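You operate a simulated robot arm through the tools that you are given. There is no shell and no other tool. Be economical: measure what you need, move in short steps, check, and stop when the job is done.

Carry out the task below with a simulated robot arm. There is one attempt and no reset: what you move stays moved.

JOB
Lower the blue drum's pump, lock both coupling levers, tighten the strap and open its yellow valve.
Fine: valve open after the levers; wait till the feed gauge is in the green; fold the ratchet handle.

It is judged by the outcome, as a careful person would: the job done as asked, and still so three seconds after it is handed in. It fails if anything else is knocked over, pushed out of place, dropped, spilled or broken. Flat cloth is picked up by pressing the open fingertips on it (5 to 10 N) and closing them slowly along it; thin cloth reads only 2 to 8 mm in the jaws.

ROBOT AND FRAMES
A 7-joint arm with a two-finger parallel gripper, fixed in place. Base frame: the origin is at the foot of the arm, x ahead of it, y to its left, z up. Units: m, degrees, N and s.
With the tool pointing down near the work surface it reaches from about 0.1 to 0.82 m from the base axis. Its first joint turns from -115.0 to 115.0 degrees. Payload 3.91 kg.
The tool frame sits at the grasp point between the pads (the TCP): z along the fingers, y along the line on which they close. The tips reach 0.03 m beyond it. Largest opening 0.11 m; finger width 0.02, thickness 0.01; the body of the gripper, 0.048 by 0.112 m, starts 0.055 m behind the TCP.
Orientation is told as [roll, pitch, yaw] about the base's x, y, z axes, in that order, counted from this pose: with the fingers straight down and closing along the base's y, the tool's x points along the base's -x, its y along +y and its z along -z.

CONTROLS
- The arm moves only by the tool arm_command. Its argument "steps" is a list of rows, each a list of 7 numbers: the closure, from 0 (fully open) to 1 (shut), then the shift along the tool's x, y, z in units of 30 mm (1.0 is 30 mm), then the turn, a rotation vector about the tool's x, y, z in units of 8 degrees (1.0 is 8 degrees). In form: [[gripper, tx, ty, tz, wx, wy, wz], ...]. A call has 1 to 8 rows; each row shifts and turns the commanded pose from where the row before left it, along the tool's axes as they then stand. A call with a number of a shift or a turn outside -1 to 1 is refused whole. A row lasts 0.2 s, in which the tool goes at most 0.05 m and 8.6 degrees; a call with a longer step from one row to the next is refused whole, and so is a gripper value outside its range. Where a pose cannot be reached the arm comes as near as it can. A force on the tool above 40 N (or 10 N above the force at the start of the call, whichever is more), or a blocked arm, ends the call early, and 0.2 s more pass. Each finger travels about 0.153 m/s and halts on what it meets, pressing with about 35 N; the grip force reading is that of the motor and also rises with nothing between the fingers. The clock runs only during rows and for 0.2 s after the last one: add rows that do not move to give the fingers time. It gives the time, the measured TCP pose, the force on the tool (base axes), the opening and the grip force at its end, in the units of the frame above (readings bear some noise), with the torque about the TCP (base axes, N m) and any sound that the robot's microphone picked up, and new pictures: "views" is both (left out), scene, wrist or none.
- Cameras (640 x 400 px; columns grow to the right, rows downward): "scene" is fixed at [0.0469, 0.5043, 1.7081]; the picture's right is [-0.38, -0.92, 0.00], its down [-0.43, 0.18, -0.89] and it looks along [0.82, -0.34, -0.47] (base axes); focal length 281 px, centre (320, 200). "wrist" rides on the gripper at [0.072, 0.017, -0.103] in the tool frame; the picture's right is [-0.23, 0.97, 0.00], its down [-0.76, -0.18, -0.62] and it looks along [-0.61, -0.14, 0.78] (tool axes); focal length 222 px, centre (320, 200). There is no depth. A picture from a camera that has moved, and an enlarged one, comes with that camera's place and axes in the base frame and with its lens. The place of the scene camera against the robot may be out by one fixed shift of up to 0.018 m in any direction.
- slide_trunk(by): slides the trunk up (or, below 0, down) by that many m; the arm rides with it, the base frame stays. It gives what a move gives, with no picture.
- close_up(camera, box): a new picture of the part [left, top, right, bottom] of that camera's present view, enlarged. It takes no simulated time.
- hand_in(): hands the job in; it is judged then, once.

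Go step by step. Nothing tells you positions but the pictures and the camera data: compare them with the known pose of the tool, close in by small moves and look again before you grip or let go. The budget is 120 turns and 200 pictures, counting those below and the enlarged ones. Unless the task says otherwise, let go and move clear before handing in, and close with one line.

The tools are called as a command line: name --pt "numbers of a row" for each row, then --argument value for the rest, lists and objects as JSON in quotes. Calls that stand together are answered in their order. arm_command: Moves the arm, as the interface text tells. Its arguments: {"type":"object","properties":{"steps":{"type":"array"},"views":{"type":"string","enum":["both","scene","wrist","none"]}},"required":["steps"]} The other tools are called the same way: slide_trunk (by) slides the trunk up or down; close_up (camera, box) takes an enlarged picture of a part of a camera's view; hand_in () hands the job in.

At the start:

```text
time_s: 0.0
tcp_pos: [0.4613, 0.135, 1.5411]
orientation: [0.0, 0.0, 0.0]
force: [0.6, 0.3, -0.1]
ft_torque: [-0.02, 0.0, 0.0]
finger_gap: 0.1101
grip_force: 0.2
trunk travel left (down, up): [-0.875, 0.115]
```

scene: 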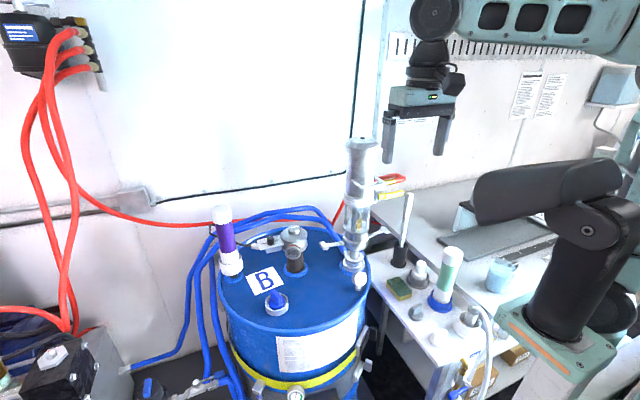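
wrist: 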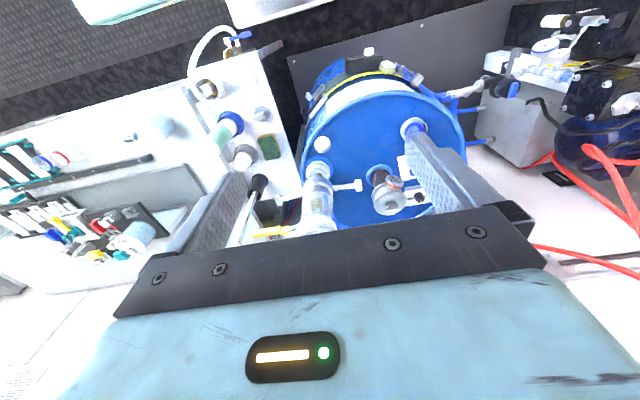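

I see a blue drum marked B with a pump standing up at its right rear side, a strap with yellow band around it, and hoses. I'll enlarge the main parts before moving.

close_up --camera "scene" --box '[200, 120, 400, 260]'

close_up --camera "scene" --box '[200, 260, 400, 400]'

close_up --camera "wrist" --box '[270, 40, 530, 240]'

close_up --camera "scene" --box '[0, 260, 200, 400]'

```text
2.86 times, centred on (300, 190) of scene
camera zoom: at [0.0469, 0.5043, 1.7081], right [-0.38, -0.92, 0.0], down [-0.43, 0.18, -0.89], along [0.82, -0.34, -0.47], focal length 802 px, centre (377, 229)
```

zoom: 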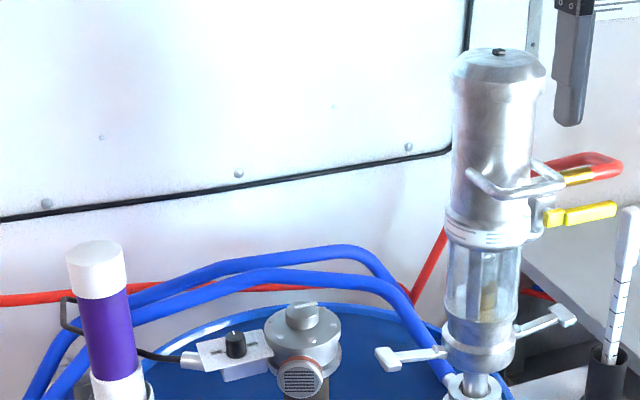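

```text
2.86 times, centred on (300, 330) of scene
camera zoom: at [0.0469, 0.5043, 1.7081], right [-0.38, -0.92, 0.0], down [-0.43, 0.18, -0.89], along [0.82, -0.34, -0.47], focal length 802 px, centre (377, -171)
```

zoom: 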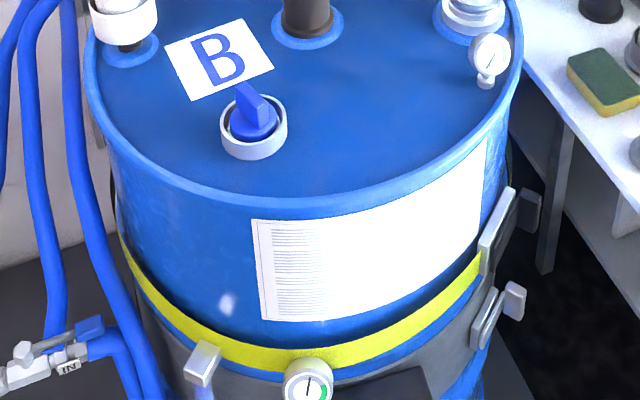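

```text
2.00 times, centred on (400, 140) of wrist
camera zoom: at [0.3896, 0.1522, 1.6448], right [0.23, 0.97, 0.0], down [0.76, -0.18, 0.62], along [0.61, -0.14, -0.78], focal length 444 px, centre (160, 320)
```

zoom: 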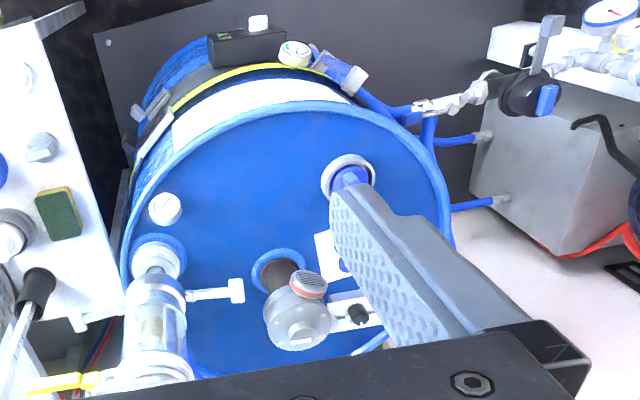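

```text
2.86 times, centred on (100, 330) of scene
camera zoom: at [0.0469, 0.5043, 1.7081], right [-0.38, -0.92, 0.0], down [-0.43, 0.18, -0.89], along [0.82, -0.34, -0.47], focal length 802 px, centre (949, -171)
```

zoom: 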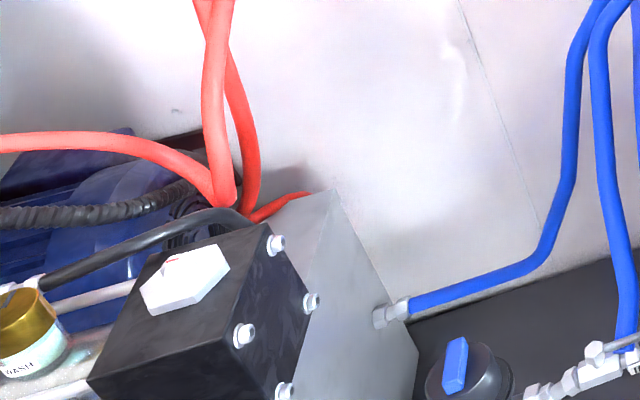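

The drum lid is at about z=0.96, and the pump is near (0.83, 0.04) with its top at about z=1.45. I'll lower the trunk a bit and pitch the hand forward so the wrist camera can see the pump.

slide_trunk --by -0.2

arm_command --pt "0 0.3 -0.2 0 0 -1 0" --pt "0 0.3 -0.2 0 0 -1 0" --pt "0 0.3 -0.2 0 0 -1 0" --pt "0 0 -0.2 0 0 -1 0" --pt "0 0 -0.2 0 0 -1 0" --pt "0 0 0 0 0 0 0"

```text
time_s: 2.2
tcp_pos: [0.461, 0.1339, 1.3421]
orientation: [0.0, 0.0, 0.0]
force: [0.0, 0.8, -0.1]
ft_torque: [-0.01, -0.03, 0.0]
finger_gap: 0.1101
grip_force: 0.0
trunk travel left (down, up): [-0.675, 0.315]
```

```text
time_s: 3.6
tcp_pos: [0.4419, 0.1228, 1.3237]
orientation: [-0.1, -38.7, -0.1]
force: [0.3, -0.1, 0.7]
ft_torque: [-0.02, -0.02, -0.01]
finger_gap: 0.1102
grip_force: 0.1
out of reach, approached as far as the arm can: row 4, 5
trunk travel left (down, up): [-0.675, 0.315]
camera wrist: at [0.3213, 0.1409, 1.3595], right [0.18, 0.97, 0.14], down [0.2, -0.18, 0.96], along [0.96, -0.14, -0.23], focal length 222 px, centre (320, 200)
```

scene: 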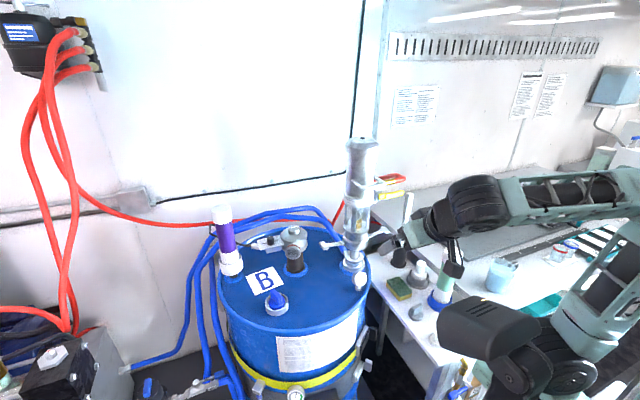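
wrist: 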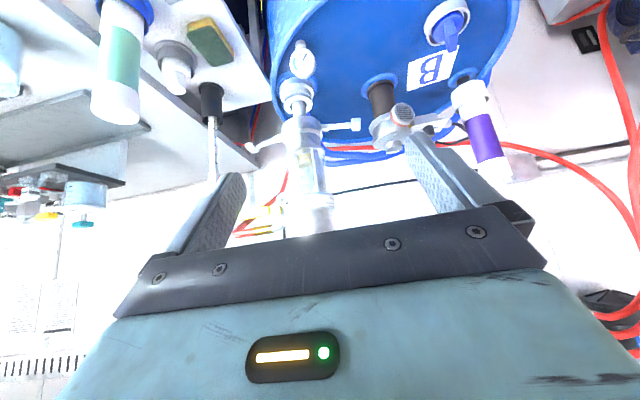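

The wrist view is upside down but shows the pump, coupling and lid gauge. I'll enlarge it.

close_up --camera "wrist" --box '[230, 20, 390, 120]'

close_up --camera "wrist" --box '[220, 110, 380, 210]'

```text
4.00 times, centred on (310, 70) of wrist
camera zoom: at [0.3213, 0.1409, 1.3595], right [0.18, 0.97, 0.14], down [0.2, -0.18, 0.96], along [0.96, -0.14, -0.23], focal length 888 px, centre (360, 720)
```

zoom: 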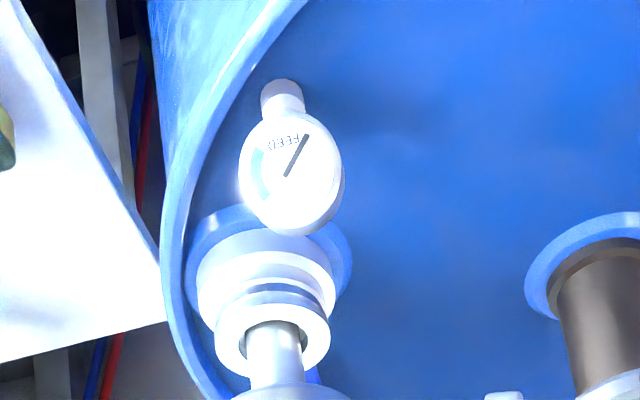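

```text
4.00 times, centred on (300, 160) of wrist
camera zoom: at [0.3213, 0.1409, 1.3595], right [0.18, 0.97, 0.14], down [0.2, -0.18, 0.96], along [0.96, -0.14, -0.23], focal length 888 px, centre (400, 360)
```

zoom: 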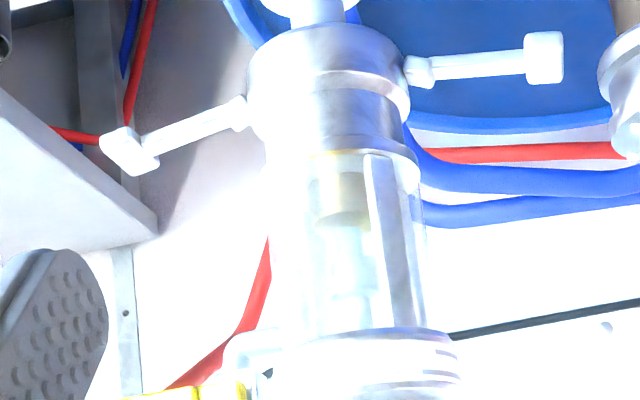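

The lid gauge reads FEED, and the coupling levers stick out with the pump raised above its adapter. I'll straighten the tool and move closer to see the handle and valve on the pump.

slide_trunk --by 0.17

arm_command --pt "0 -0.5 -0.6 0.5 0 1 0" --pt "0 -0.6 -0.6 0.3 0 1 0" --pt "0 -0.8 -0.6 0.2 0 1 0" --pt "0 -0.8 -0.6 0 0 1 0" --pt "0 -0.8 -0.5 0 0 0.84 0" --pt "0 -0.8 -0.2 0 0 0 0" --pt "0 0 0 0 0 0 0"

close_up --camera "wrist" --box '[200, 50, 440, 200]'

```text
time_s: 5.5
tcp_pos: [0.4414, 0.1235, 1.4957]
orientation: [-0.3, -38.6, 0.0]
force: [0.6, -1.0, -0.4]
ft_torque: [0.01, 0.02, 0.0]
finger_gap: 0.1101
grip_force: 0.1
trunk travel left (down, up): [-0.845, 0.145]
```

```text
time_s: 7.1
tcp_pos: [0.5794, 0.0318, 1.5034]
orientation: [-0.1, 0.0, -0.1]
force: [-0.3, -0.5, 0.0]
ft_torque: [0.0, -0.02, -0.03]
finger_gap: 0.1096
grip_force: 0.1
trunk travel left (down, up): [-0.845, 0.145]
camera wrist: at [0.5073, 0.0483, 1.6076], right [0.23, 0.97, 0.0], down [0.76, -0.18, 0.62], along [0.61, -0.14, -0.78], focal length 222 px, centre (320, 200)
```

scene: 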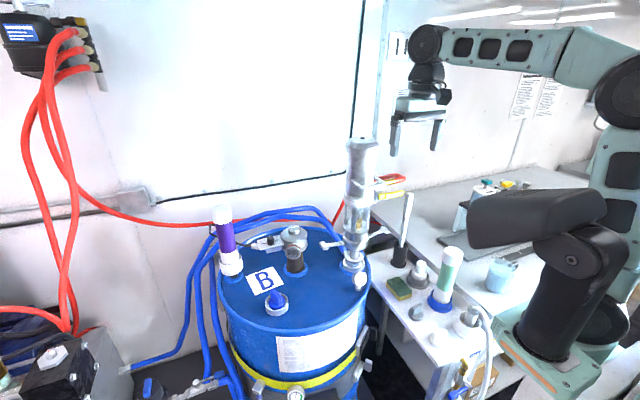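
wrist: 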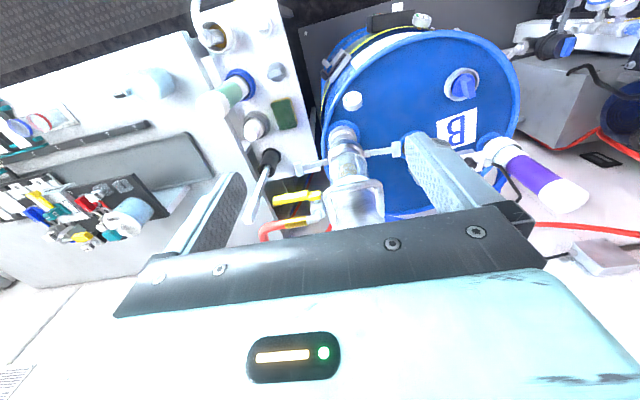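

```text
2.67 times, centred on (320, 125) of wrist
camera zoom: at [0.5073, 0.0483, 1.6076], right [0.23, 0.97, 0.0], down [0.76, -0.18, 0.62], along [0.61, -0.14, -0.78], focal length 592 px, centre (320, 400)
```

zoom: 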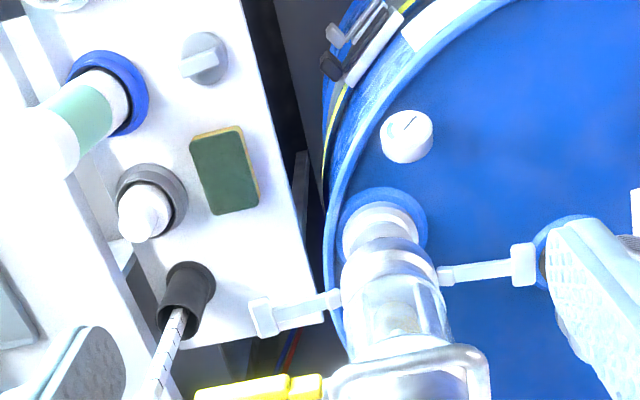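

The pump axis is near (0.80, 0.05), levers pointing ±y at z≈1.09, and the handle bar near x≈0.71, z≈1.34. I'll go over the pump top to push it straight down with partly closed fingertips, looking first.

arm_command --pt "0.3 0 0 -1 0 0 0" --pt "0.5 0 0.3 -1 0 0 0" --pt "0.5 -1 0.3 0 0 0 0" --pt "0.5 -1 0 0 0 0 0" --pt "0.5 -1 0 0 0 0 0" --pt "0.5 -1 0 0 0 0 0" --pt "0.5 -1 0 0 0 0 0" --pt "0.5 0 0 0 0 0 0"

```text
time_s: 8.9
tcp_pos: [0.7074, 0.0432, 1.5548]
orientation: [-0.1, 0.0, -0.1]
force: [-0.1, -0.6, 0.1]
ft_torque: [-0.05, 0.04, 0.02]
finger_gap: 0.0549
grip_force: 0.0
out of reach, approached as far as the arm can: row 6, 7
trunk travel left (down, up): [-0.845, 0.145]
camera wrist: at [0.635, 0.0602, 1.6585], right [0.23, 0.97, 0.0], down [0.76, -0.18, 0.62], along [0.61, -0.14, -0.78], focal length 222 px, centre (320, 200)
```

scene: 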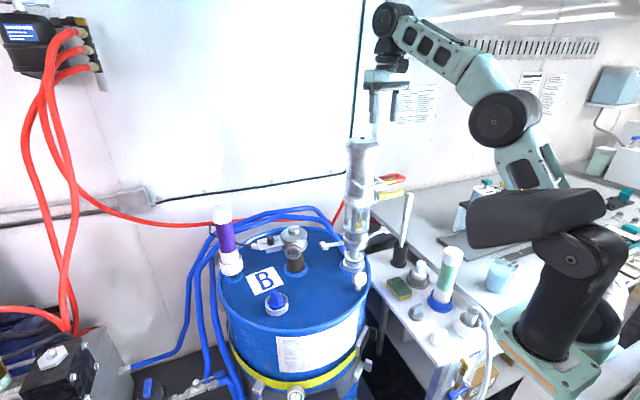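
wrist: 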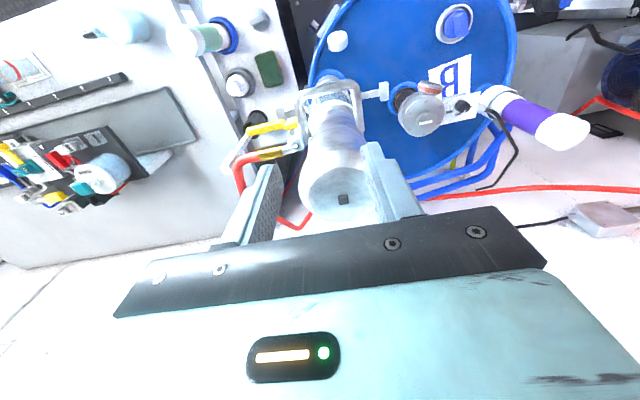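

The pump top is clearly visible near (0.795, 0.05, 1.46). I'll raise the trunk for reach, then come in above it.

slide_trunk --by 0.14

arm_command --pt "0.5 0 0 1 0 0 0" --pt "0.5 -0.7 0.1 1 0 0 0" --pt "0.5 -0.7 0.1 1 0 0 0" --pt "0.5 -0.7 0 1 0 0 0" --pt "0.5 -0.7 0 0.5 0 0 0" --pt "0.5 0 0 0 0 0 0"

```text
time_s: 10.6
tcp_pos: [0.7063, 0.0432, 1.6957]
orientation: [-0.1, -0.1, -0.2]
force: [-0.4, -0.7, -0.4]
ft_torque: [0.04, 0.03, 0.02]
finger_gap: 0.0551
grip_force: 0.1
trunk travel left (down, up): [-0.985, 0.005]
```

```text
time_s: 12.0
tcp_pos: [0.7926, 0.0473, 1.5602]
orientation: [0.0, -0.2, -0.1]
force: [0.4, 0.3, -0.3]
ft_torque: [0.01, 0.02, 0.0]
finger_gap: 0.055
grip_force: 0.1
trunk travel left (down, up): [-0.985, 0.005]
camera wrist: at [0.7203, 0.0639, 1.6638], right [0.23, 0.97, 0.0], down [0.76, -0.18, 0.63], along [0.61, -0.14, -0.78], focal length 222 px, centre (320, 200)
```

scene: 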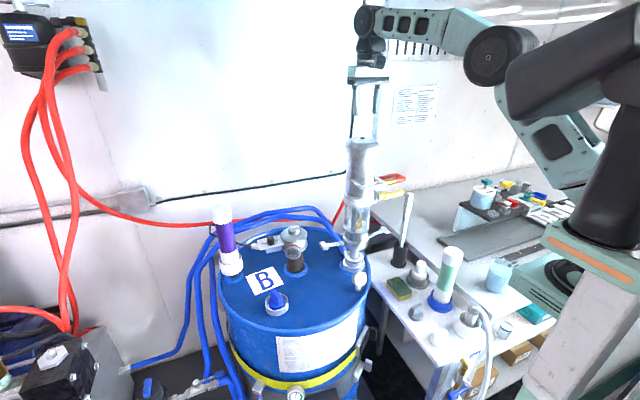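
wrist: 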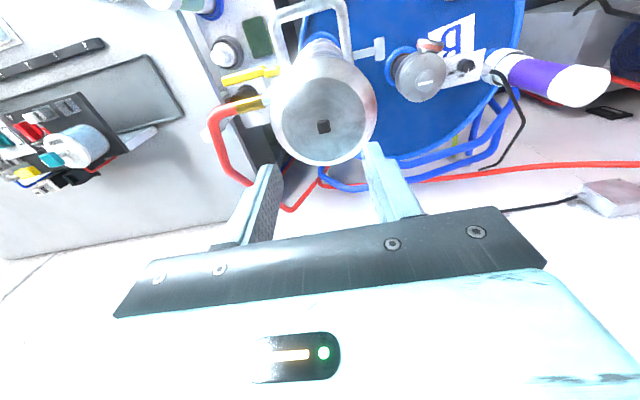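

The pump top is at (0.796, 0.049, 1.459), right below the fingertips. I'll press down in small steps.

arm_command --pt "0.66 0 0 1 0 0 0" --pt "0.68 0 0 0.9 0 0 0" --pt "0.68 0 0 0.3 0 0 0" --pt "0.68 0 0 0.3 0 0 0" --pt "0.68 0 0 0.3 0 0 0" --pt "0.68 0 0 0 0 0 0"

```text
time_s: 13.4
tcp_pos: [0.792, 0.0488, 1.4773]
orientation: [0.0, -0.2, -0.1]
force: [1.5, 1.2, 2.5]
ft_torque: [0.07, -0.01, -0.05]
finger_gap: 0.0353
grip_force: 0.0
trunk travel left (down, up): [-0.985, 0.005]
camera wrist: at [0.7195, 0.0658, 1.5799], right [0.23, 0.97, 0.0], down [0.76, -0.18, 0.63], along [0.61, -0.14, -0.78], focal length 222 px, centre (320, 200)
```

scene: 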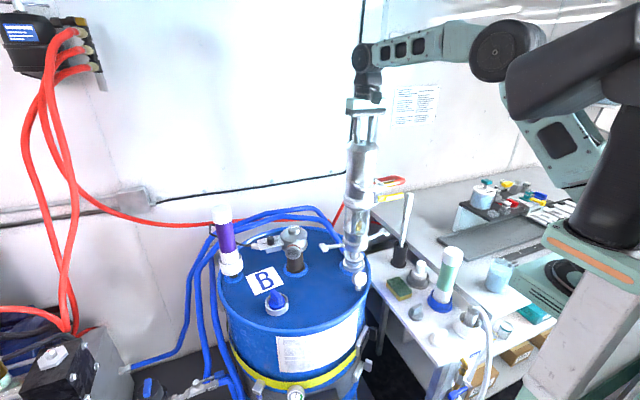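
wrist: 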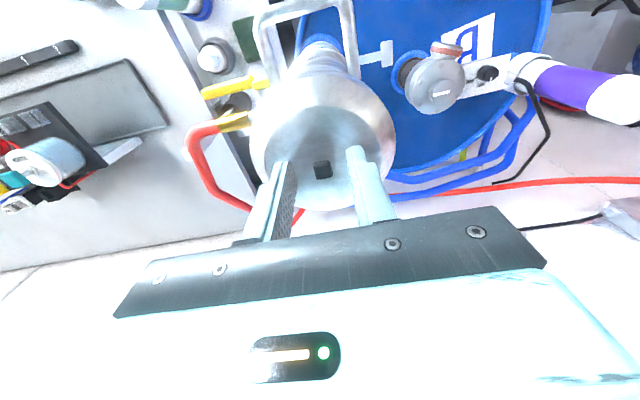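

Contact seems light so far. I'll keep pressing.

arm_command --pt "0.68 0 0 0.3 0 0 0" --pt "0.68 0 0 0.3 0 0 0" --pt "0.68 0 0 0.3 0 0 0" --pt "0.68 0 0 0.3 0 0 0" --pt "0.68 0 0 0.3 0 0 0" --pt "0.68 0 0 0.3 0 0 0" --pt "0.68 0 0 0 0 0 0"

```text
time_s: 15.0
tcp_pos: [0.7908, 0.0467, 1.4208]
orientation: [0.0, -0.1, 0.0]
force: [0.5, 1.1, 1.4]
ft_torque: [0.09, 0.01, -0.02]
finger_gap: 0.0359
grip_force: 1.0
trunk travel left (down, up): [-0.985, 0.005]
camera wrist: at [0.7185, 0.0649, 1.5251], right [0.23, 0.97, 0.0], down [0.76, -0.18, 0.62], along [0.61, -0.14, -0.78], focal length 222 px, centre (320, 200)
```

scene: 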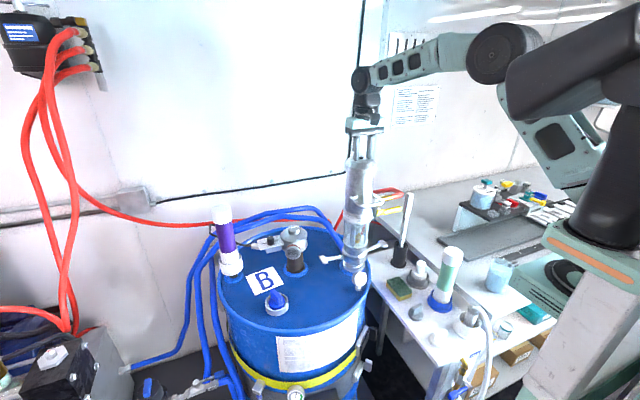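
wrist: 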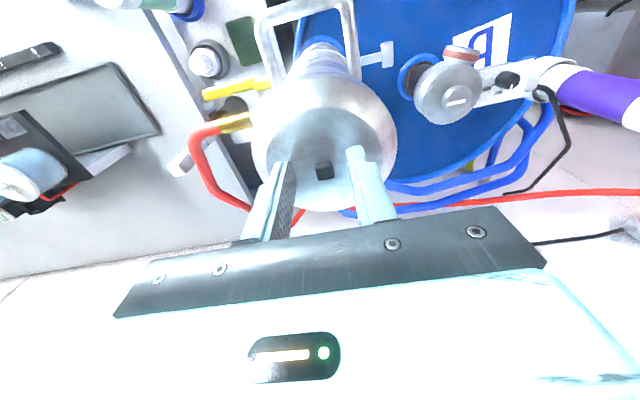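

The pump is moving down with the hand (about 6 cm so far). I'll continue until it seats.

arm_command --pt "0.68 0 0 0.3 0 0 0" --pt "0.68 0 0 0.3 0 0 0" --pt "0.68 0 0 0.3 0 0 0" --pt "0.68 0 0 0.3 0 0 0" --pt "0.68 0 0 0.3 0 0 0" --pt "0.68 0 0 0.3 0 0 0" --pt "0.68 0 0 0 0 0 0" --views "scene"

close_up --camera "scene" --box '[280, 130, 440, 300]'

```text
time_s: 15.9
tcp_pos: [0.7925, 0.0475, 1.3995]
orientation: [0.1, -1.0, -0.1]
force: [-2.3, 0.5, 14.1]
ft_torque: [-0.31, 0.18, -0.06]
finger_gap: 0.0353
grip_force: 0.2
trunk travel left (down, up): [-0.985, 0.005]
stopped in row 4: the force on the tool passed its limit at 49 N (the readings are from after the stop); the commanded pose is now the measured one
```

scene: 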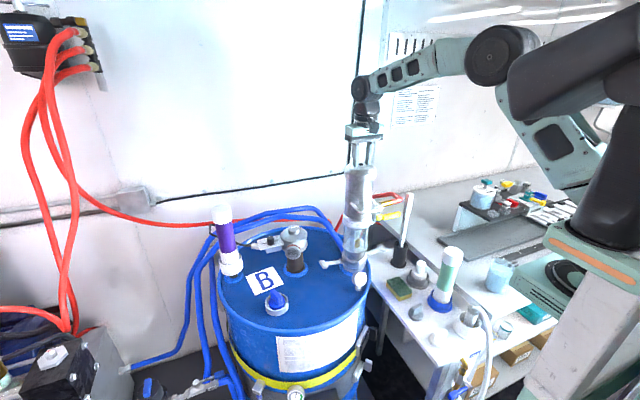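

```text
2.35 times, centred on (360, 215) of scene
camera zoom: at [0.0469, 0.5043, 1.7081], right [-0.38, -0.92, 0.0], down [-0.43, 0.18, -0.89], along [0.82, -0.34, -0.47], focal length 661 px, centre (226, 165)
```

zoom: 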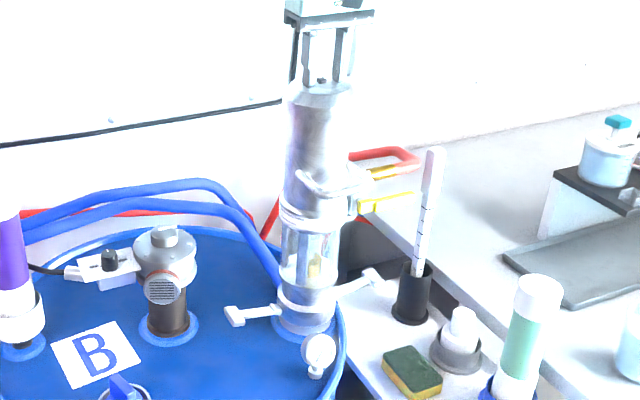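

The pump stopped firmly, about 9 cm lower, so it's seated. I'll back off upward, check that it stays down, and view the levers closer.

arm_command --pt "0.68 0 0 -0.5 0 0 0" --pt "0.68 0 0 -1 0 0 0" --pt "0.68 0.5 0 -1 0 0 0" --pt "0.68 1 0.2 0 0 0 0" --pt "0.68 1 0.2 0 0 0 0" --pt "0.68 1 0.2 0 0 0 0" --pt "0.68 1 0.2 0 0 0 0" --pt "0.68 1 0.2 0 0 0 0" --views "none"

slide_trunk --by -0.28

arm_command --pt "0.68 0.5 0.5 0 0 0 0" --pt "0.68 0 0 0 0 0 0"

close_up --camera "wrist" --box '[220, 70, 420, 195]'

```text
time_s: 17.7
tcp_pos: [0.6288, 0.078, 1.4702]
orientation: [0.1, -0.8, -0.1]
force: [0.9, 0.1, 0.2]
ft_torque: [-0.01, 0.03, 0.02]
finger_gap: 0.0353
grip_force: 0.0
trunk travel left (down, up): [-0.985, 0.005]
```

```text
time_s: 20.5
tcp_pos: [0.6295, 0.0775, 1.1901]
orientation: [0.0, -0.7, -0.1]
force: [-0.9, -0.4, 0.2]
ft_torque: [-0.01, 0.02, -0.02]
finger_gap: 0.0352
grip_force: 0.0
trunk travel left (down, up): [-0.705, 0.285]
```

```text
time_s: 21.1
tcp_pos: [0.6132, 0.0933, 1.1915]
orientation: [0.1, -0.7, -0.1]
force: [-0.2, 0.0, 0.2]
ft_torque: [0.02, 0.0, 0.0]
finger_gap: 0.0352
grip_force: 0.0
trunk travel left (down, up): [-0.705, 0.285]
camera wrist: at [0.54, 0.1097, 1.2935], right [0.23, 0.97, 0.0], down [0.75, -0.18, 0.63], along [0.62, -0.14, -0.77], focal length 222 px, centre (320, 200)
```

scene: 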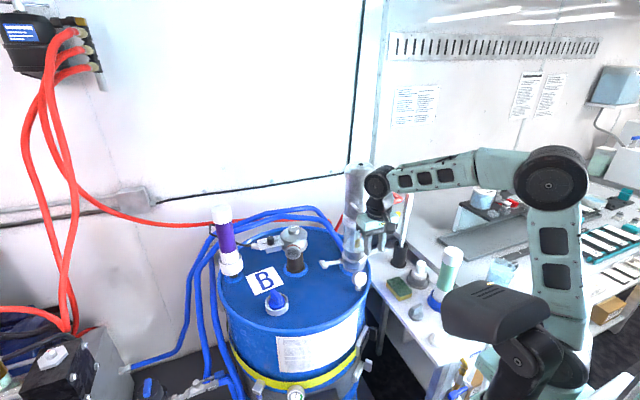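
wrist: 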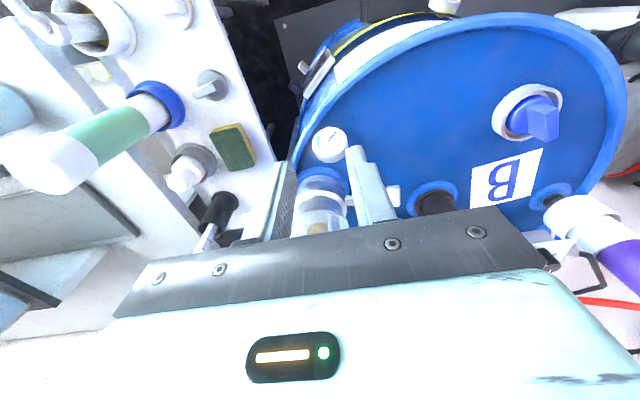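

```text
3.20 times, centred on (320, 132) of wrist
camera zoom: at [0.54, 0.1097, 1.2935], right [0.23, 0.97, 0.0], down [0.75, -0.18, 0.63], along [0.62, -0.14, -0.77], focal length 711 px, centre (320, 416)
```

zoom: 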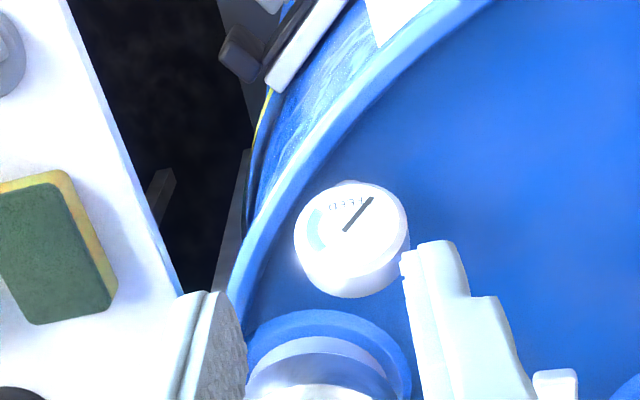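

The feed needle sits outside the green now, as expected. I'll turn the hand −90° in yaw so that the fingers close along x and the camera looks along −y at the left lever.

arm_command --pt "0.5 0 0.5 0 0 0 1" --pt "0.3 0 0.5 0 0 0 1" --pt "0.2 0 0.5 0 0 0 1" --pt "0.2 0 0.5 0 0 0 1" --pt "0.2 0 0 0 0 0 1" --pt "0.2 0 0 0 0 0 1" --pt "0.2 0 0 0 0 0 1" --pt "0.2 0 0 0 0 0 1" --views "none"

arm_command --pt "0.2 0 0 0 0 0 1" --pt "0.2 0 0 0 0 0 1" --pt "0.2 0 0 0 0 0 1" --pt "0.2 0 0 0 0 0 0.25" --pt "0.2 0 0 0 0 0 0"

```text
time_s: 22.9
tcp_pos: [0.6268, 0.1525, 1.1904]
orientation: [0.7, -0.3, -64.3]
force: [-0.2, 0.9, 0.4]
ft_torque: [0.0, -0.01, -0.01]
finger_gap: 0.0879
grip_force: 0.1
trunk travel left (down, up): [-0.705, 0.285]
```

```text
time_s: 24.1
tcp_pos: [0.6263, 0.1504, 1.1911]
orientation: [0.7, 0.0, -90.1]
force: [0.4, 0.4, -0.7]
ft_torque: [0.0, -0.01, 0.0]
finger_gap: 0.0881
grip_force: 0.1
trunk travel left (down, up): [-0.705, 0.285]
camera wrist: at [0.6418, 0.2235, 1.2949], right [0.97, -0.23, 0.01], down [-0.19, -0.76, 0.62], along [-0.13, -0.61, -0.78], focal length 222 px, centre (320, 200)
```

scene: 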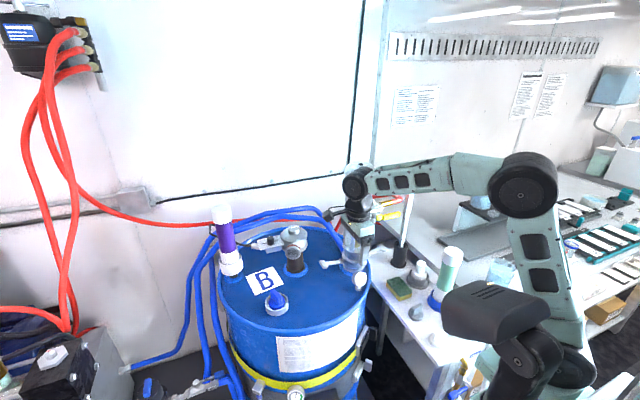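
wrist: 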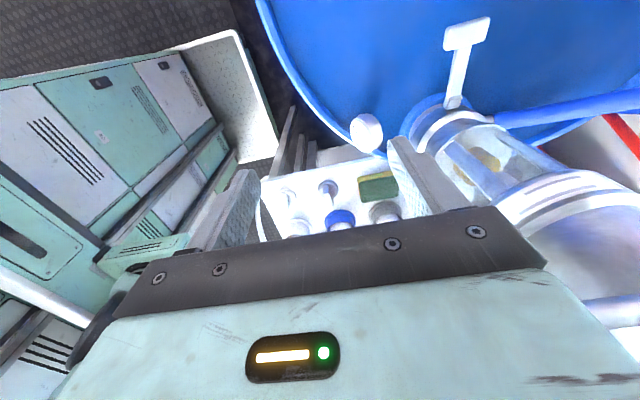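

close_up --camera "wrist" --box '[400, 0, 640, 150]'

```text
2.67 times, centred on (520, 75) of wrist
camera zoom: at [0.6418, 0.2235, 1.2949], right [0.97, -0.23, 0.01], down [-0.19, -0.76, 0.62], along [-0.13, -0.61, -0.78], focal length 592 px, centre (-213, 533)
```

zoom: 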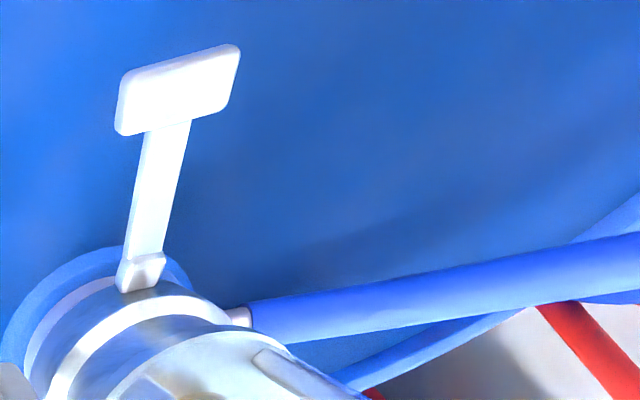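

The lever paddle is at about (0.798, 0.179, 1.00), lying level near the lid, so locking must be folding it up against the coupling. I'll move above it.

arm_command --pt "0.2 0.2 0.9 0 0 0 0" --pt "0.2 0.2 0.9 0 0 0 0" --pt "0.2 0.2 1 0 0 0 0" --pt "0.2 0.2 1 0 0 0 0" --pt "0.4 0.1 1 0.3 0 0 0" --pt "0.4 0 0.9 1 0 0 0" --pt "0.4 0 0 1 0 0 0" --pt "0.4 0 0 0 0 0 0"

```text
time_s: 25.9
tcp_pos: [0.7961, 0.1787, 1.1228]
orientation: [0.7, -0.1, -90.2]
force: [0.0, -0.3, -1.1]
ft_torque: [-0.04, 0.02, -0.02]
finger_gap: 0.0659
grip_force: 0.2
trunk travel left (down, up): [-0.705, 0.285]
camera wrist: at [0.8126, 0.2511, 1.2264], right [0.97, -0.23, 0.01], down [-0.19, -0.76, 0.62], along [-0.13, -0.61, -0.78], focal length 222 px, centre (320, 200)
```

scene: 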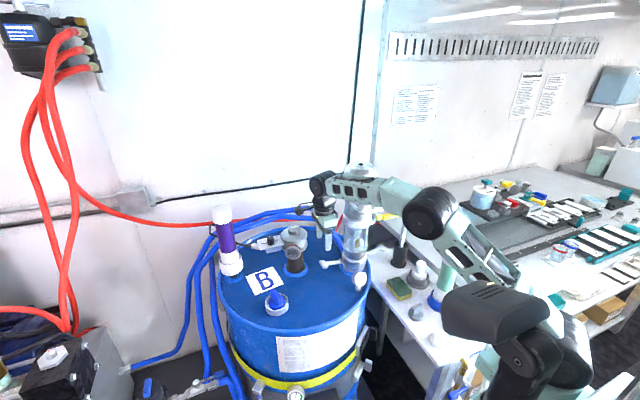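
wrist: 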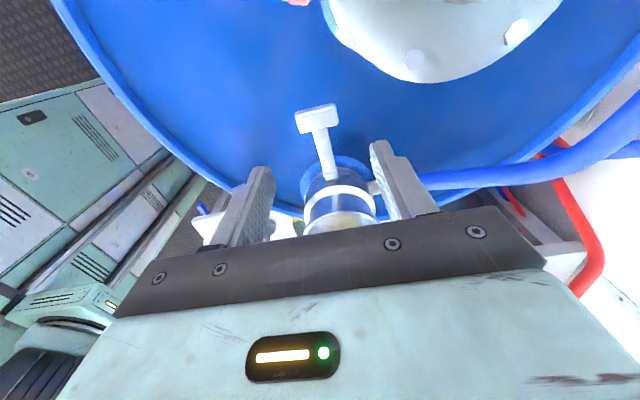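

The hand is right above the paddle. I'll descend to TCP z≈1.01 with the fingers straddling it.

arm_command --pt "0.4 0 0 1 0 0 0" --pt "0.4 0 0 1 0 0 0" --pt "0.4 0 0 1 0 0 0" --pt "0.4 0 0 0.4 0 0 0" --pt "0.4 0 0 0.15 0 0 0" --pt "0.4 0 0 0 0 0 0"

close_up --camera "scene" --box '[250, 150, 410, 300]'

```text
time_s: 27.3
tcp_pos: [0.7995, 0.1784, 1.017]
orientation: [0.6, 0.1, -90.1]
force: [0.7, -0.2, -0.1]
ft_torque: [0.0, -0.02, -0.01]
finger_gap: 0.0662
grip_force: 0.0
trunk travel left (down, up): [-0.705, 0.285]
camera wrist: at [0.8155, 0.2505, 1.1206], right [0.97, -0.23, 0.01], down [-0.19, -0.76, 0.62], along [-0.13, -0.61, -0.78], focal length 222 px, centre (320, 200)
```

scene: 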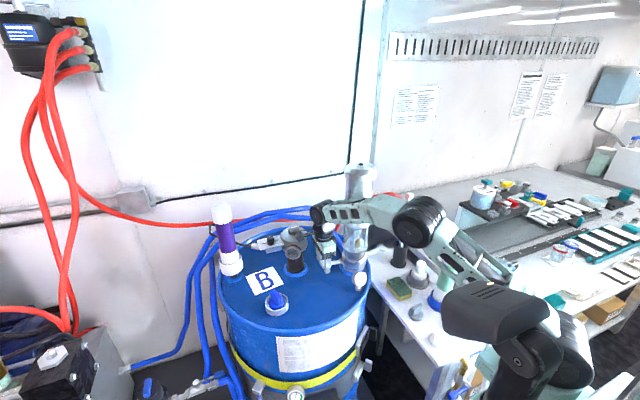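
wrist: 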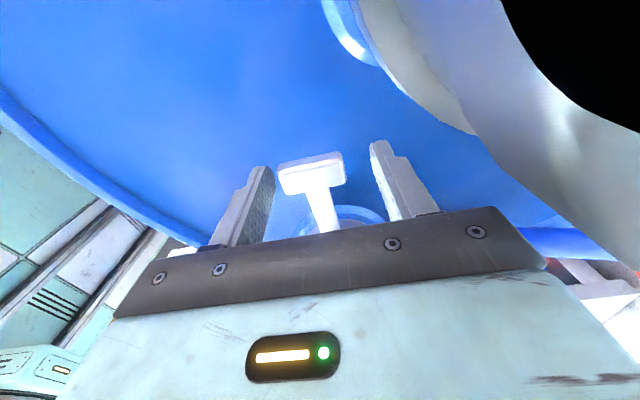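

```text
2.67 times, centred on (330, 225) of scene
camera zoom: at [0.0469, 0.5043, 1.7081], right [-0.38, -0.92, 0.0], down [-0.43, 0.18, -0.89], along [0.82, -0.34, -0.47], focal length 749 px, centre (293, 133)
```

zoom: 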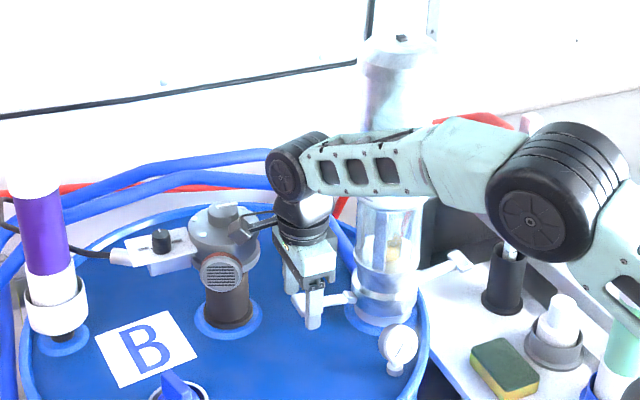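

The fingers straddle the paddle. I'll drop a few mm, grip it, and look.

arm_command --pt "0.4 0 0 0.25 0 0 0" --pt "0.55 0 0 0 0 0 0" --pt "0.8 0 0 0 0 0 0" --pt "1 0 0 0 0 0 0" --pt "1 0 0 0 0 0 0" --views "wrist"

```text
time_s: 28.1
tcp_pos: [0.7954, 0.1786, 1.0127]
orientation: [0.3, 0.1, -89.8]
force: [-22.0, -10.2, 16.6]
ft_torque: [1.36, -0.48, 0.96]
finger_gap: 0.0414
grip_force: 44.4
trunk travel left (down, up): [-0.705, 0.285]
stopped in row 3: the force on the tool passed its limit at 46 N (the readings are from after the stop); the commanded pose is now the measured one
camera wrist: at [0.8112, 0.2506, 1.1165], right [0.97, -0.22, 0.0], down [-0.18, -0.76, 0.62], along [-0.14, -0.61, -0.78], focal length 222 px, centre (320, 200)
```

wrist: 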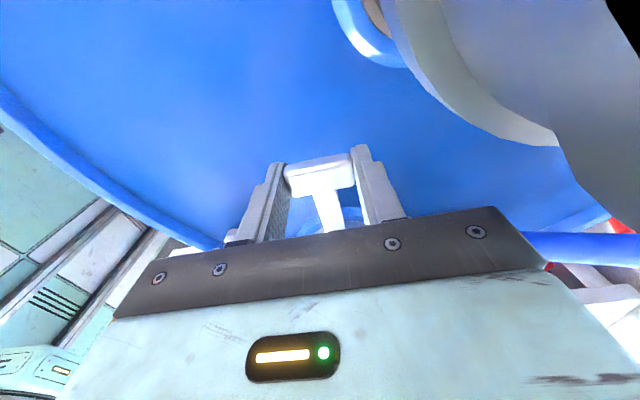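

Gripped at 41 mm. I'll lift in small arc steps and watch the force.

arm_command --pt "1 0 0 0 0 0 0" --pt "1 0 0 -0.3 0 0 0" --pt "1 0 0 -0.3 0 0 0" --pt "1 -0.05 0 -0.3 0 0 0" --views "wrist"

```text
time_s: 29.1
tcp_pos: [0.7943, 0.1782, 1.0376]
orientation: [0.1, 0.2, -89.9]
force: [-27.3, 1.1, -5.0]
ft_torque: [0.32, 0.4, -0.42]
finger_gap: 0.0417
grip_force: 44.7
trunk travel left (down, up): [-0.705, 0.285]
camera wrist: at [0.8116, 0.2506, 1.1406], right [0.97, -0.23, 0.0], down [-0.18, -0.76, 0.62], along [-0.14, -0.61, -0.78], focal length 222 px, centre (320, 200)
```

wrist: 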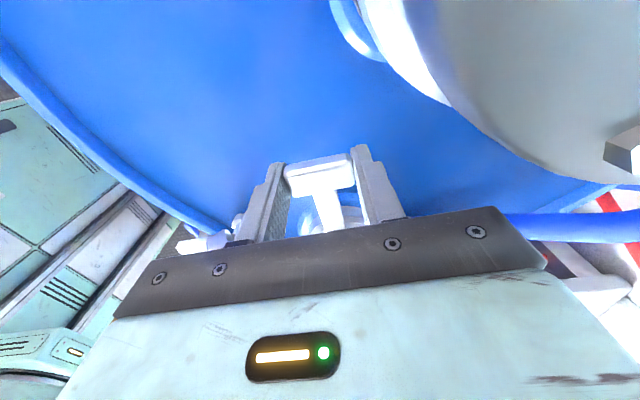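

The lever swings up with the hand. I'll continue along the arc, easing the x-side force.

arm_command --pt "1 -0.15 -0.1 -0.35 0 0 0" --pt "1 -0.2 0 -0.35 0 0 0" --pt "1 -0.25 0 -0.3 0 0 0" --pt "1 -0.25 0 -0.3 0 -0.3 0" --pt "1 -0.3 0 -0.25 0 -0.5 0"

```text
time_s: 30.3
tcp_pos: [0.7952, 0.146, 1.0838]
orientation: [0.4, -6.0, -90.0]
force: [10.2, 32.4, -2.3]
ft_torque: [1.47, 0.21, -0.72]
finger_gap: 0.0156
grip_force: 44.8
trunk travel left (down, up): [-0.705, 0.285]
camera wrist: at [0.811, 0.2285, 1.1785], right [0.97, -0.22, 0.03], down [-0.18, -0.69, 0.7], along [-0.14, -0.69, -0.71], focal length 222 px, centre (320, 200)
```

scene: 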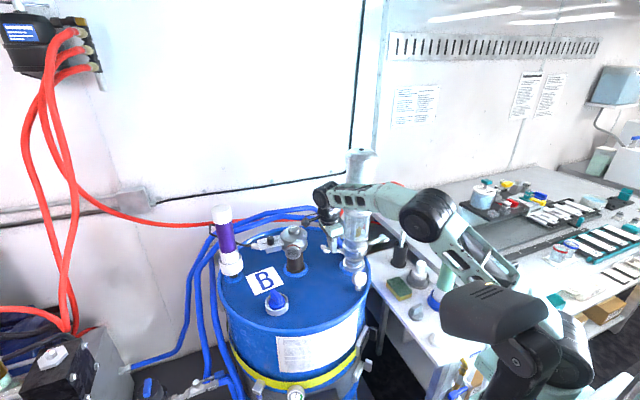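
wrist: 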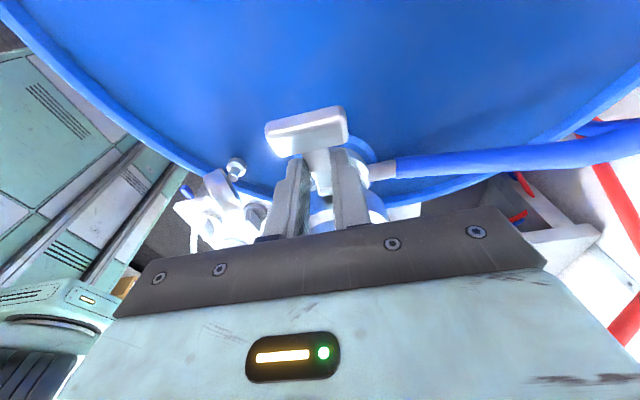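

The pump top has come up again in the scene view: the lever didn't turn upward, the whole pump lifted and the fingers slid to the shank. So the levers must fold downward; I'll let go, lift clear and look again.

arm_command --pt "0.6 0 0 0 0 0 0" --pt "0.4 0 0 0 0 0.75 0" --pt "0.4 0 0 -0.7 0 0 0" --pt "0.4 0.5 0 -1 0 0 0" --pt "0.4 1 0 -0.5 0 0 0" --pt "0.4 0 0 0 0 0 0"

close_up --camera "wrist" --box '[240, 60, 480, 210]'

close_up --camera "scene" --box '[280, 130, 440, 300]'

```text
time_s: 31.7
tcp_pos: [0.7936, 0.1859, 1.1508]
orientation: [0.2, -0.3, -90.0]
force: [0.3, -0.2, -0.1]
ft_torque: [0.02, 0.01, 0.0]
finger_gap: 0.0661
grip_force: 0.1
trunk travel left (down, up): [-0.705, 0.285]
camera wrist: at [0.8103, 0.2605, 1.2536], right [0.97, -0.23, 0.01], down [-0.18, -0.76, 0.63], along [-0.14, -0.61, -0.78], focal length 222 px, centre (320, 200)
```

scene: 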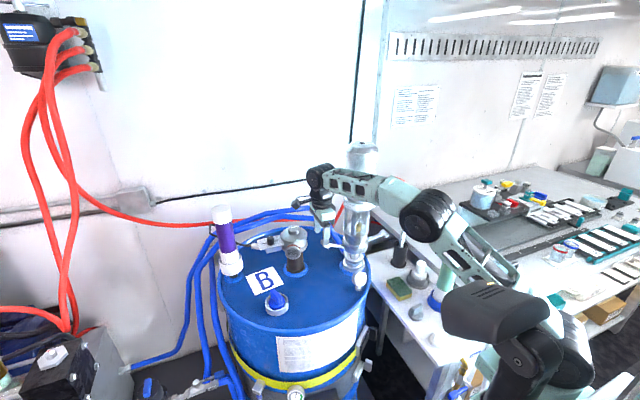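
wrist: 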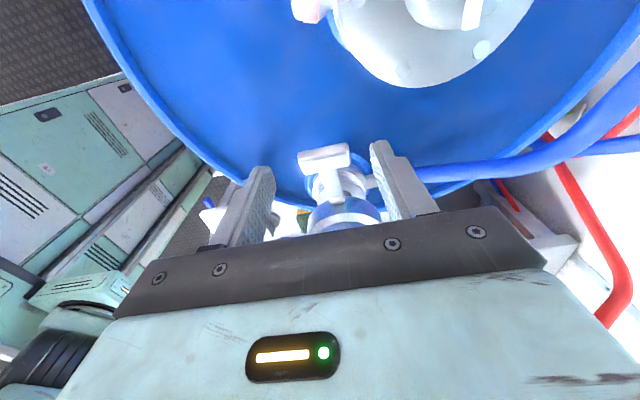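

```text
2.67 times, centred on (360, 135) of wrist
camera zoom: at [0.8103, 0.2605, 1.2536], right [0.97, -0.23, 0.01], down [-0.18, -0.76, 0.63], along [-0.14, -0.61, -0.78], focal length 592 px, centre (213, 373)
```

zoom: 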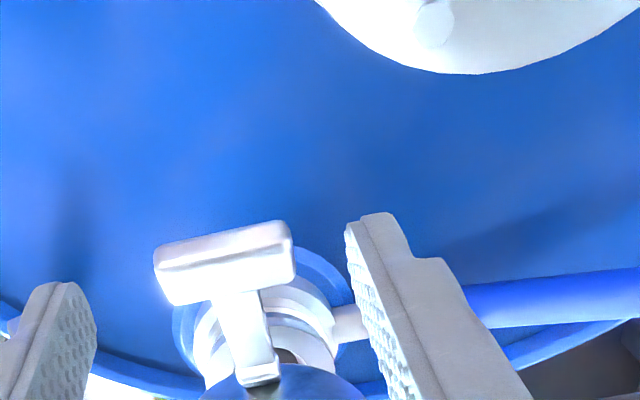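

```text
2.35 times, centred on (360, 215) of scene
camera zoom: at [0.0469, 0.5043, 1.7081], right [-0.38, -0.92, 0.0], down [-0.43, 0.18, -0.89], along [0.82, -0.34, -0.47], focal length 661 px, centre (226, 165)
```

zoom: 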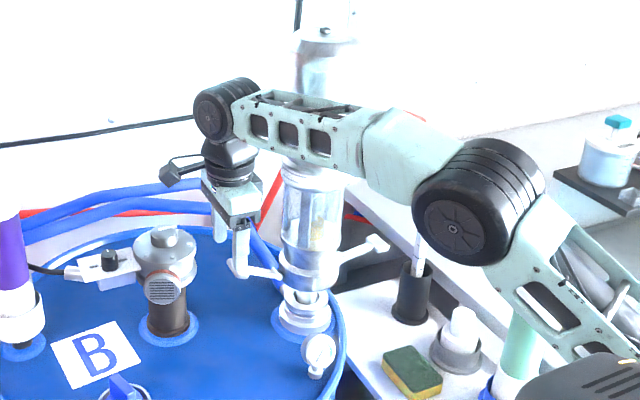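

The pump rose about 8 cm, with the lever still level, so levers don't fold up freely. I'll press down on the paddle with closed fingertips: this reseats the pump and tests folding downward.

arm_command --pt "0.7 -0.3 0.1 0 0 0 0" --pt "1 0 0 0 0 0 0" --pt "1 0 0 0 0 0 0" --pt "1 0 0 0.4 0 0 0" --pt "1 0 0 0.4 0 0 0" --pt "1 0 0 0 0 0 0" --views "wrist"

```text
time_s: 33.1
tcp_pos: [0.7987, 0.1782, 1.125]
orientation: [0.3, -0.3, -90.0]
force: [-0.2, 0.0, 0.3]
ft_torque: [0.01, 0.03, 0.0]
finger_gap: 0.0
grip_force: 35.0
trunk travel left (down, up): [-0.705, 0.285]
camera wrist: at [0.8143, 0.2515, 1.2289], right [0.97, -0.23, 0.01], down [-0.18, -0.76, 0.63], along [-0.14, -0.61, -0.78], focal length 222 px, centre (320, 200)
```

wrist: 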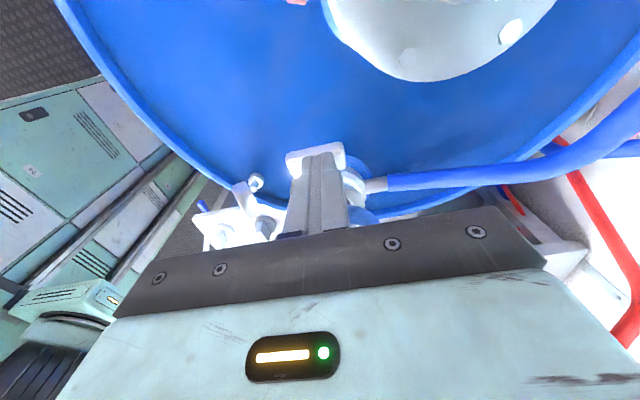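

arm_command --pt "1 0 0 0.35 0 0 0" --pt "1 0 0 0.35 0 0 0" --pt "1 0 0 0.35 0 0 0" --pt "1 0 0 0.35 0 0 0" --pt "1 0 0 0.35 0 0 0" --pt "1 0 0 0.35 0 0 0" --pt "1 0 0 0 0 0 0"

close_up --camera "scene" --box '[280, 130, 440, 300]'

```text
time_s: 34.7
tcp_pos: [0.7962, 0.1806, 1.0625]
orientation: [0.1, -0.4, -89.9]
force: [0.0, -1.6, 1.5]
ft_torque: [-0.03, 0.01, 0.04]
finger_gap: 0.0
grip_force: 34.7
trunk travel left (down, up): [-0.705, 0.285]
camera wrist: at [0.8132, 0.2527, 1.165], right [0.97, -0.23, 0.01], down [-0.18, -0.76, 0.63], along [-0.14, -0.61, -0.78], focal length 222 px, centre (320, 200)
```

scene: 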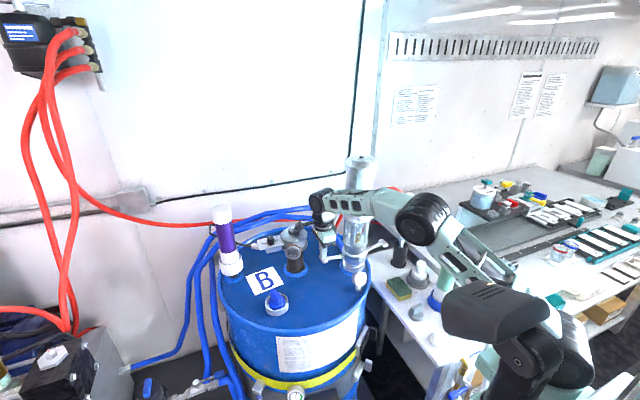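
wrist: 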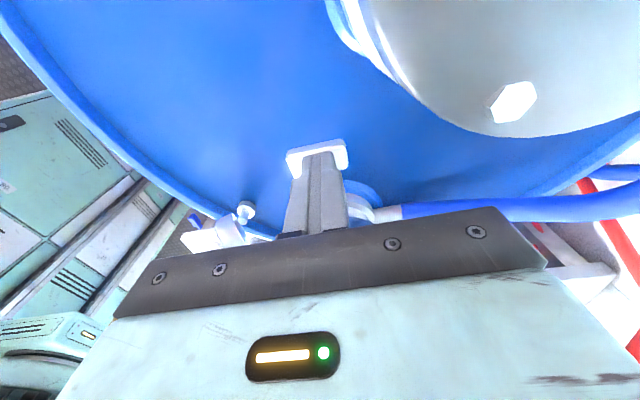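

```text
2.35 times, centred on (360, 215) of scene
camera zoom: at [0.0469, 0.5043, 1.7081], right [-0.38, -0.92, 0.0], down [-0.43, 0.18, -0.89], along [0.82, -0.34, -0.47], focal length 661 px, centre (226, 165)
```

zoom: 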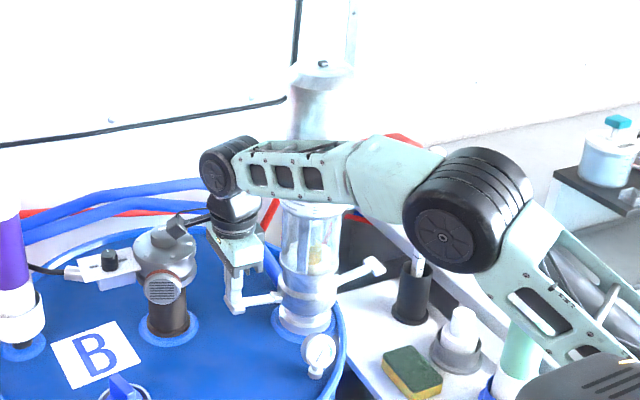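

Pump moves down again with about 1.5 N. I'll continue slowly until it seats.

arm_command --pt "1 0 0 0.35 0 0 0" --pt "1 0 0 0.3 0 0 0" --pt "1 0 0 0.2 0 0 0" --pt "1 0 0 0.1 0 0 0" --pt "1 0 0 0.1 0 0 0" --pt "1 0 0 0 0 0 0" --views "wrist"

close_up --camera "scene" --box '[280, 130, 440, 300]'

```text
time_s: 36.1
tcp_pos: [0.7977, 0.179, 1.0358]
orientation: [0.9, -0.1, -90.0]
force: [3.1, 4.0, 39.0]
ft_torque: [0.43, 0.02, 0.06]
finger_gap: 0.0
grip_force: 35.7
trunk travel left (down, up): [-0.705, 0.285]
camera wrist: at [0.8133, 0.2523, 1.1387], right [0.97, -0.23, 0.01], down [-0.19, -0.76, 0.62], along [-0.13, -0.61, -0.78], focal length 222 px, centre (320, 200)
```

wrist: 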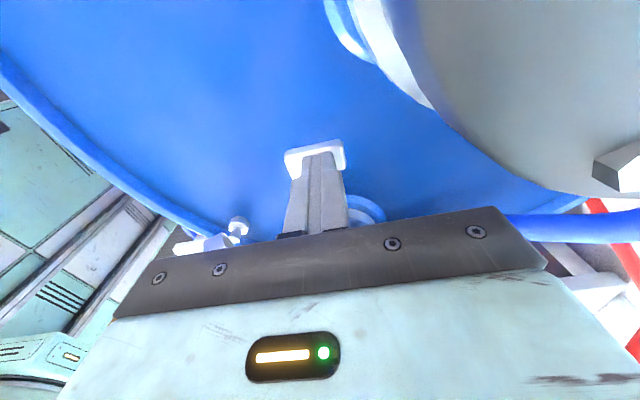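

```text
2.35 times, centred on (360, 215) of scene
camera zoom: at [0.0469, 0.5043, 1.7081], right [-0.38, -0.92, 0.0], down [-0.43, 0.18, -0.89], along [0.82, -0.34, -0.47], focal length 661 px, centre (226, 165)
```

zoom: 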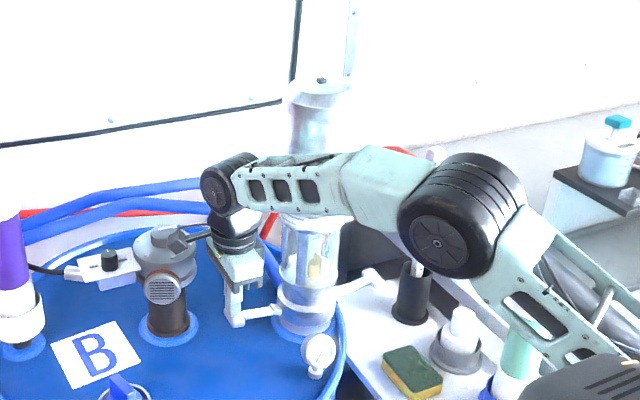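

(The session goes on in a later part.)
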